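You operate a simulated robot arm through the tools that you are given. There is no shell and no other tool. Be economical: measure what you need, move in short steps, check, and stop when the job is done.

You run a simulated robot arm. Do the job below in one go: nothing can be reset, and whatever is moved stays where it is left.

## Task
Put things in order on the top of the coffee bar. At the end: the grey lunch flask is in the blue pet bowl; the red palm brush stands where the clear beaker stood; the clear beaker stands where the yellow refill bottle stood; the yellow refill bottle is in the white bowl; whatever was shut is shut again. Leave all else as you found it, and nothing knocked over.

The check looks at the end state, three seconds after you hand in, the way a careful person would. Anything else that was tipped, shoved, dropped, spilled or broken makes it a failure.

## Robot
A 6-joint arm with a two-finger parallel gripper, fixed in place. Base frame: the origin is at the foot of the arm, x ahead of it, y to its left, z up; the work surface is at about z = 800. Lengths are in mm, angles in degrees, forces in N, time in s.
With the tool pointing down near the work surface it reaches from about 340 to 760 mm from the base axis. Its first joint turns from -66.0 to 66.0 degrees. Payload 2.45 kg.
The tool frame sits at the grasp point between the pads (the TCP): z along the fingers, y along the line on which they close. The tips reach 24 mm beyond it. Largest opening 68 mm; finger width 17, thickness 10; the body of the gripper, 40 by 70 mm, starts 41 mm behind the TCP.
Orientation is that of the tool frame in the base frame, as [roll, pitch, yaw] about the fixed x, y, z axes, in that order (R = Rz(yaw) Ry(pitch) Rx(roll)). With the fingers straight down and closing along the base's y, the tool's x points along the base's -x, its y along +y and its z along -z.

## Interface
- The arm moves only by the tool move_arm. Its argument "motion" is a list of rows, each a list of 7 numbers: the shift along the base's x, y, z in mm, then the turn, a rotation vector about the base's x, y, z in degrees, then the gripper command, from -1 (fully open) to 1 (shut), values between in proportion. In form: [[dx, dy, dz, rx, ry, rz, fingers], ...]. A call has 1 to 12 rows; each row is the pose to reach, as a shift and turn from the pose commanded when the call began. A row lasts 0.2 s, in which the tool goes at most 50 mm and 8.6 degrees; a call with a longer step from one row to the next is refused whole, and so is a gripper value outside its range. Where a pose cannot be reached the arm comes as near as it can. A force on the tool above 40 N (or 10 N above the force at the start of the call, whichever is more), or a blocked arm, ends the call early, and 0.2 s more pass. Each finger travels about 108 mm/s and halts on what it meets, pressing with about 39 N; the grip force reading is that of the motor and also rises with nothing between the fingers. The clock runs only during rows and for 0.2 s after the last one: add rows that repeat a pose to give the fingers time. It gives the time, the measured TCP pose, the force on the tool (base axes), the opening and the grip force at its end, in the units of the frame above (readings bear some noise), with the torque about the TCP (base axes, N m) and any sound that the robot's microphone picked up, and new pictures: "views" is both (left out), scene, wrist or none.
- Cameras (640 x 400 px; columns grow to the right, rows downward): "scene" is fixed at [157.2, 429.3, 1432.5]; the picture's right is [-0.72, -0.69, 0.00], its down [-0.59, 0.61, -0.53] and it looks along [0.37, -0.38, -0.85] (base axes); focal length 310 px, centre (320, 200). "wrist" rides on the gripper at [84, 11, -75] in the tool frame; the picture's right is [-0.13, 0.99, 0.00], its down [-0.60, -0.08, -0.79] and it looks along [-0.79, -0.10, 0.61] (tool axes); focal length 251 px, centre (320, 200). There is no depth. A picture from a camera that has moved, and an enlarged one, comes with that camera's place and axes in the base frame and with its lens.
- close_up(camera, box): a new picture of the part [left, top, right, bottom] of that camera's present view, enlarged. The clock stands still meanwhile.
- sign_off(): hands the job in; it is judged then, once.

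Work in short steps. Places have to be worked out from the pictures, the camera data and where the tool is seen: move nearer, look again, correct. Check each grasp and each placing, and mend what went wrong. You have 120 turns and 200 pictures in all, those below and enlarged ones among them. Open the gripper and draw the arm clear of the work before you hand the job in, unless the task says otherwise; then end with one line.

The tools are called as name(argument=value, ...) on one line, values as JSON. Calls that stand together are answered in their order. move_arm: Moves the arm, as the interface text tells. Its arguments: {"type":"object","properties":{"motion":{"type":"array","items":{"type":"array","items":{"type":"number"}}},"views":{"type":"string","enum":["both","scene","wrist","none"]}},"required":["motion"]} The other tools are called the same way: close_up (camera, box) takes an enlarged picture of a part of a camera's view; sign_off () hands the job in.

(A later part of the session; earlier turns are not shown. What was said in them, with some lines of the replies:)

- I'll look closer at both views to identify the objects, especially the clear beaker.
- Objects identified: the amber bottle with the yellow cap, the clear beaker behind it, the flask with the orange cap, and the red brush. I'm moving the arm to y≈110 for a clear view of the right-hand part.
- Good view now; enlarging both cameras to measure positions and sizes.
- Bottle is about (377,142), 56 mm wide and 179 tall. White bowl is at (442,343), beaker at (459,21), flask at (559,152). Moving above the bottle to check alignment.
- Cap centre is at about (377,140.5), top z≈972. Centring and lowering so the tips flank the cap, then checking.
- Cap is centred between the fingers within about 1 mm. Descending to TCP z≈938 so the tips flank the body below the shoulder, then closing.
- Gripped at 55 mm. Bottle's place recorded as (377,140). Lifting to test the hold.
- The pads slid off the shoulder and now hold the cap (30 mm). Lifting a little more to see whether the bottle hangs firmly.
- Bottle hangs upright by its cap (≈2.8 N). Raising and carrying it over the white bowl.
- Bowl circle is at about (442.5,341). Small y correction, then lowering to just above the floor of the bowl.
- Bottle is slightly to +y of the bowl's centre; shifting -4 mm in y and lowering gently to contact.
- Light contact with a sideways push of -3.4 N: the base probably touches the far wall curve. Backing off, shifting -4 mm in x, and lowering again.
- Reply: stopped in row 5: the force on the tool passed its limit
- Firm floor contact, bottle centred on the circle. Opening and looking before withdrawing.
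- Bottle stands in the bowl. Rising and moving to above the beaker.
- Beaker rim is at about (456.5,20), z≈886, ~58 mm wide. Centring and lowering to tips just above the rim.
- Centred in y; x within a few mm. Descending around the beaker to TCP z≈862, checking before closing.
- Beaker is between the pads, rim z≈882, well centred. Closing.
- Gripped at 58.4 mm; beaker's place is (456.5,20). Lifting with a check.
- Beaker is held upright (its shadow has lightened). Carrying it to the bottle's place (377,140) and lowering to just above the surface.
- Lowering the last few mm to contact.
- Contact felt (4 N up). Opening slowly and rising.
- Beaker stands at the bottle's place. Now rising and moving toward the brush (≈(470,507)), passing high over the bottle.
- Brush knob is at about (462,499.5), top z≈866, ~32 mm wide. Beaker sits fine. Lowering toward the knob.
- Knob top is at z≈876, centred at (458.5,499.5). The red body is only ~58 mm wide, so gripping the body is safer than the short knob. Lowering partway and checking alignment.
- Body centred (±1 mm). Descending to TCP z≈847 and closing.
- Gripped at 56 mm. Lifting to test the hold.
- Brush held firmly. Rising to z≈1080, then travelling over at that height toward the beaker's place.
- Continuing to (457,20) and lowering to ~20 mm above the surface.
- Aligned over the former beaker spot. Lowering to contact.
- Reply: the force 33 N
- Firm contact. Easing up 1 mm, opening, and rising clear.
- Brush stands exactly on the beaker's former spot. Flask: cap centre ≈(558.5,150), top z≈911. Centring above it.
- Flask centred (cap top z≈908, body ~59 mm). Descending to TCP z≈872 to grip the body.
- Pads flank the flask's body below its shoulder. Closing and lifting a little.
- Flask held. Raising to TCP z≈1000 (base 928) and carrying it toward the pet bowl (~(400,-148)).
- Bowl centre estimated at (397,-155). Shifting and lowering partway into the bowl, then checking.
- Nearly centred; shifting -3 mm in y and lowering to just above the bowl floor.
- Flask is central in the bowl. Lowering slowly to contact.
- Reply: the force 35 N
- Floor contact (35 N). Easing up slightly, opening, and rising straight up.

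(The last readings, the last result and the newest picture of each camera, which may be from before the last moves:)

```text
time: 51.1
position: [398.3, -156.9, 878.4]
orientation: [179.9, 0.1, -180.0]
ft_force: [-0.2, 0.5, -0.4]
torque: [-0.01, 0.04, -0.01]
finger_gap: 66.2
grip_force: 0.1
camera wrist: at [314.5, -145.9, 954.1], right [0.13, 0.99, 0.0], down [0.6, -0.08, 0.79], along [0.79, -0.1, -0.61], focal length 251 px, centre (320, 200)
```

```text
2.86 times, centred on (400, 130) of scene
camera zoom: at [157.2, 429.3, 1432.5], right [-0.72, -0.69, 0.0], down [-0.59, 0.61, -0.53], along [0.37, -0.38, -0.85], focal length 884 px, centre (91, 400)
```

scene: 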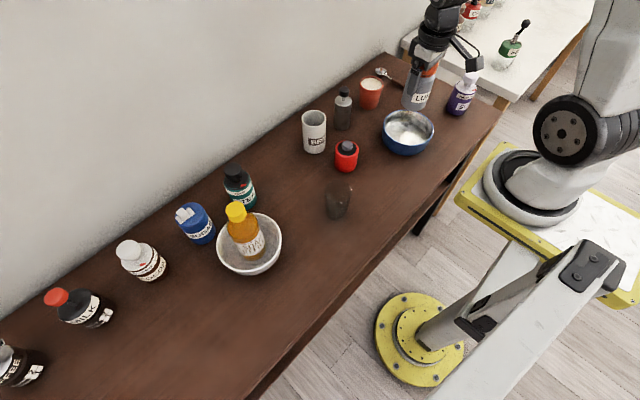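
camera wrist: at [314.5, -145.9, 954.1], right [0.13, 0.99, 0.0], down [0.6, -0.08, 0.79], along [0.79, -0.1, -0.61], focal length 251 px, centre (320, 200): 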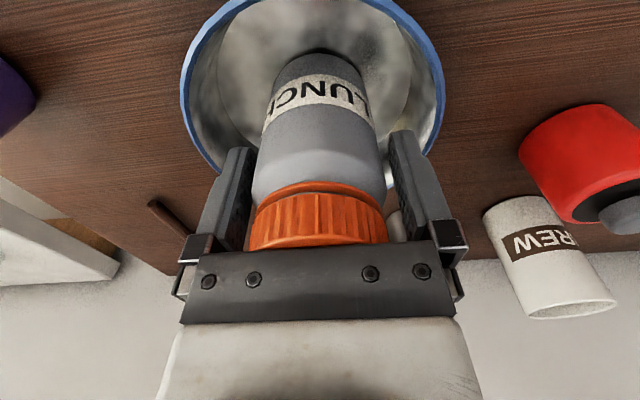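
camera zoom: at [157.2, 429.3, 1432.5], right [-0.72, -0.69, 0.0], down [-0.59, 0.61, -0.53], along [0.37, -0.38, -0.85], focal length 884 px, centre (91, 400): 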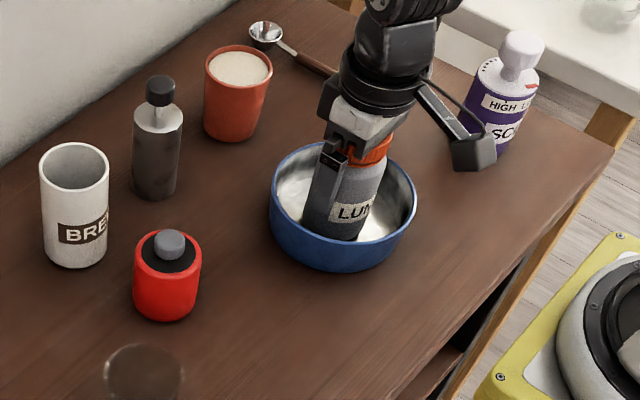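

Released; flask upright. Rising straight up and drawing clear.

move_arm(motion=[[0, 0, 10, 0, 0, 0, -1], [0, 0, 40, 0, 0, 0, -1], [0, 0, 85, 0, 0, 0, -1], [0, 0, 130, 0, 0, 0, -1], [0, 0, 175, 0, 0, 0, -1], [-10, -40, 205, 0, 0, 0, -1], [-20, -80, 215, 0, 0, 0, -1], [-20, -80, 215, 0, 0, 0, -1]])

close_up(camera="scene", box=[180, 80, 480, 290])

close_up(camera="scene", box=[0, 180, 300, 400])

```text
refused: row 6 steps farther than a row can; nothing moved
```

```text
1.90 times, centred on (330, 185) of scene
camera zoom: at [157.2, 429.3, 1432.5], right [-0.72, -0.69, 0.0], down [-0.59, 0.61, -0.53], along [0.37, -0.38, -0.85], focal length 590 px, centre (301, 229)
```

zoom: 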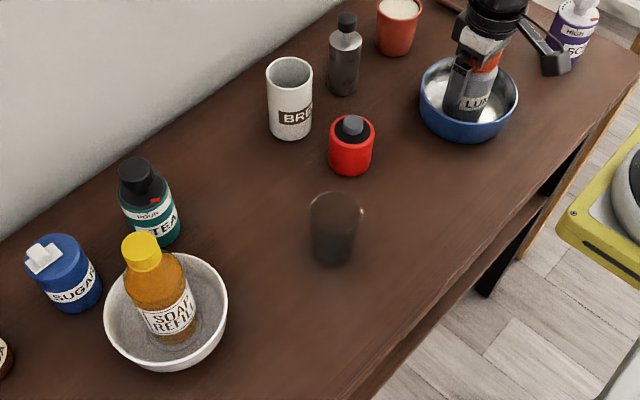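

```text
1.82 times, centred on (150, 290) of scene
camera zoom: at [157.2, 429.3, 1432.5], right [-0.72, -0.69, 0.0], down [-0.59, 0.61, -0.53], along [0.37, -0.38, -0.85], focal length 563 px, centre (629, 36)
```

zoom: 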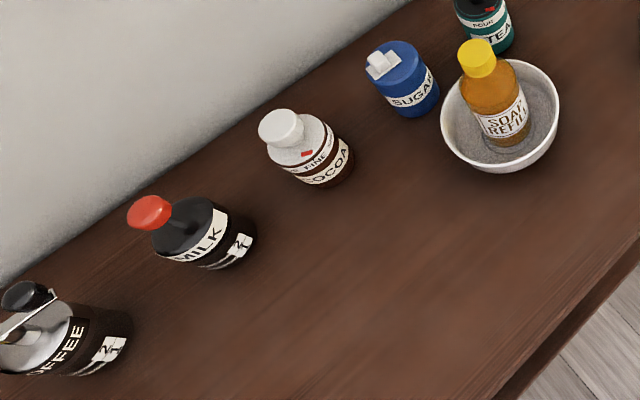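

One step was too long; repeating with shorter steps.

move_arm(motion=[[0, 0, 10, 0, 0, 0, -1], [0, 0, 40, 0, 0, 0, -1], [0, 0, 80, 0, 0, 0, -1], [0, 0, 120, 0, 0, 0, -1], [0, 0, 160, 0, 0, 0, -1], [-5, -25, 185, 0, 0, 0, -1], [-10, -55, 200, 0, 0, 0, -1], [-10, -80, 205, 0, 0, 0, -1], [-10, -80, 205, 0, 0, 0, -1]])

close_up(camera="scene", box=[280, 60, 480, 240])

```text
time: 53.1
position: [388.3, -238.8, 1084.6]
orientation: [179.8, 0.3, -180.0]
ft_force: [1.0, 0.1, 0.2]
torque: [0.0, 0.02, 0.01]
finger_gap: 67.7
grip_force: 0.1
camera wrist: at [303.6, -227.5, 1159.2], right [0.13, 0.99, 0.0], down [0.6, -0.08, 0.79], along [0.79, -0.1, -0.61], focal length 251 px, centre (320, 200)
```

scene: 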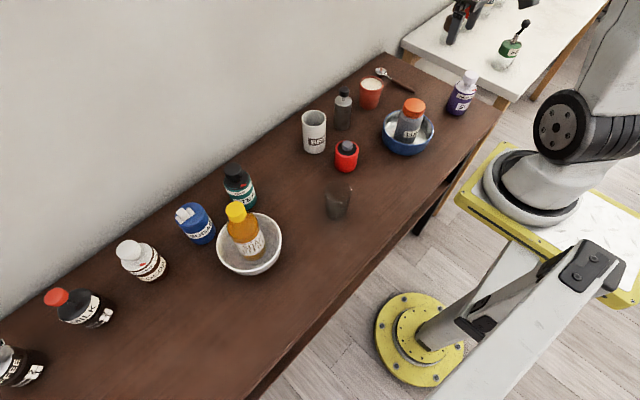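
wrist: 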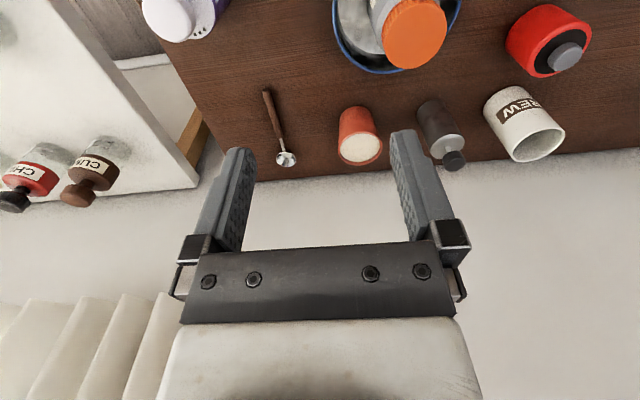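

```text
2.22 times, centred on (380, 150) of scene
camera zoom: at [157.2, 429.3, 1432.5], right [-0.72, -0.69, 0.0], down [-0.59, 0.61, -0.53], along [0.37, -0.38, -0.85], focal length 688 px, centre (187, 311)
```

zoom: 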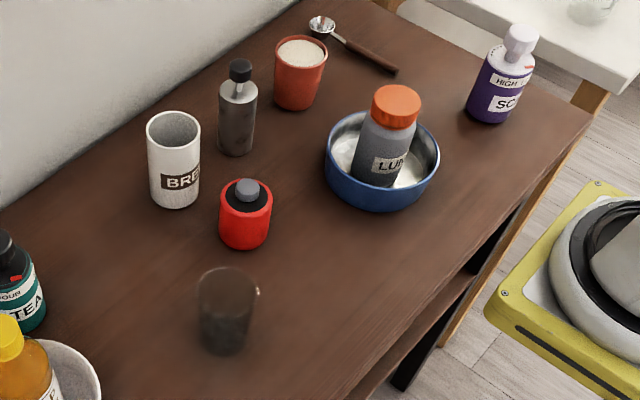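

Flask is in the pet bowl, brush and beaker stand in their new places, the bottle is in the white bowl, nothing else has moved, and the arm is clear. Handing in.

sign_off()

```text
The job is handed in.
```

The job is handed in: the lunch flask is in the pet bowl, the brush stands where the beaker was, the beaker stands within about 5 mm of where the refill bottle was, and the bottle is in the white bowl; I opened nothing, and nothing was knocked over.
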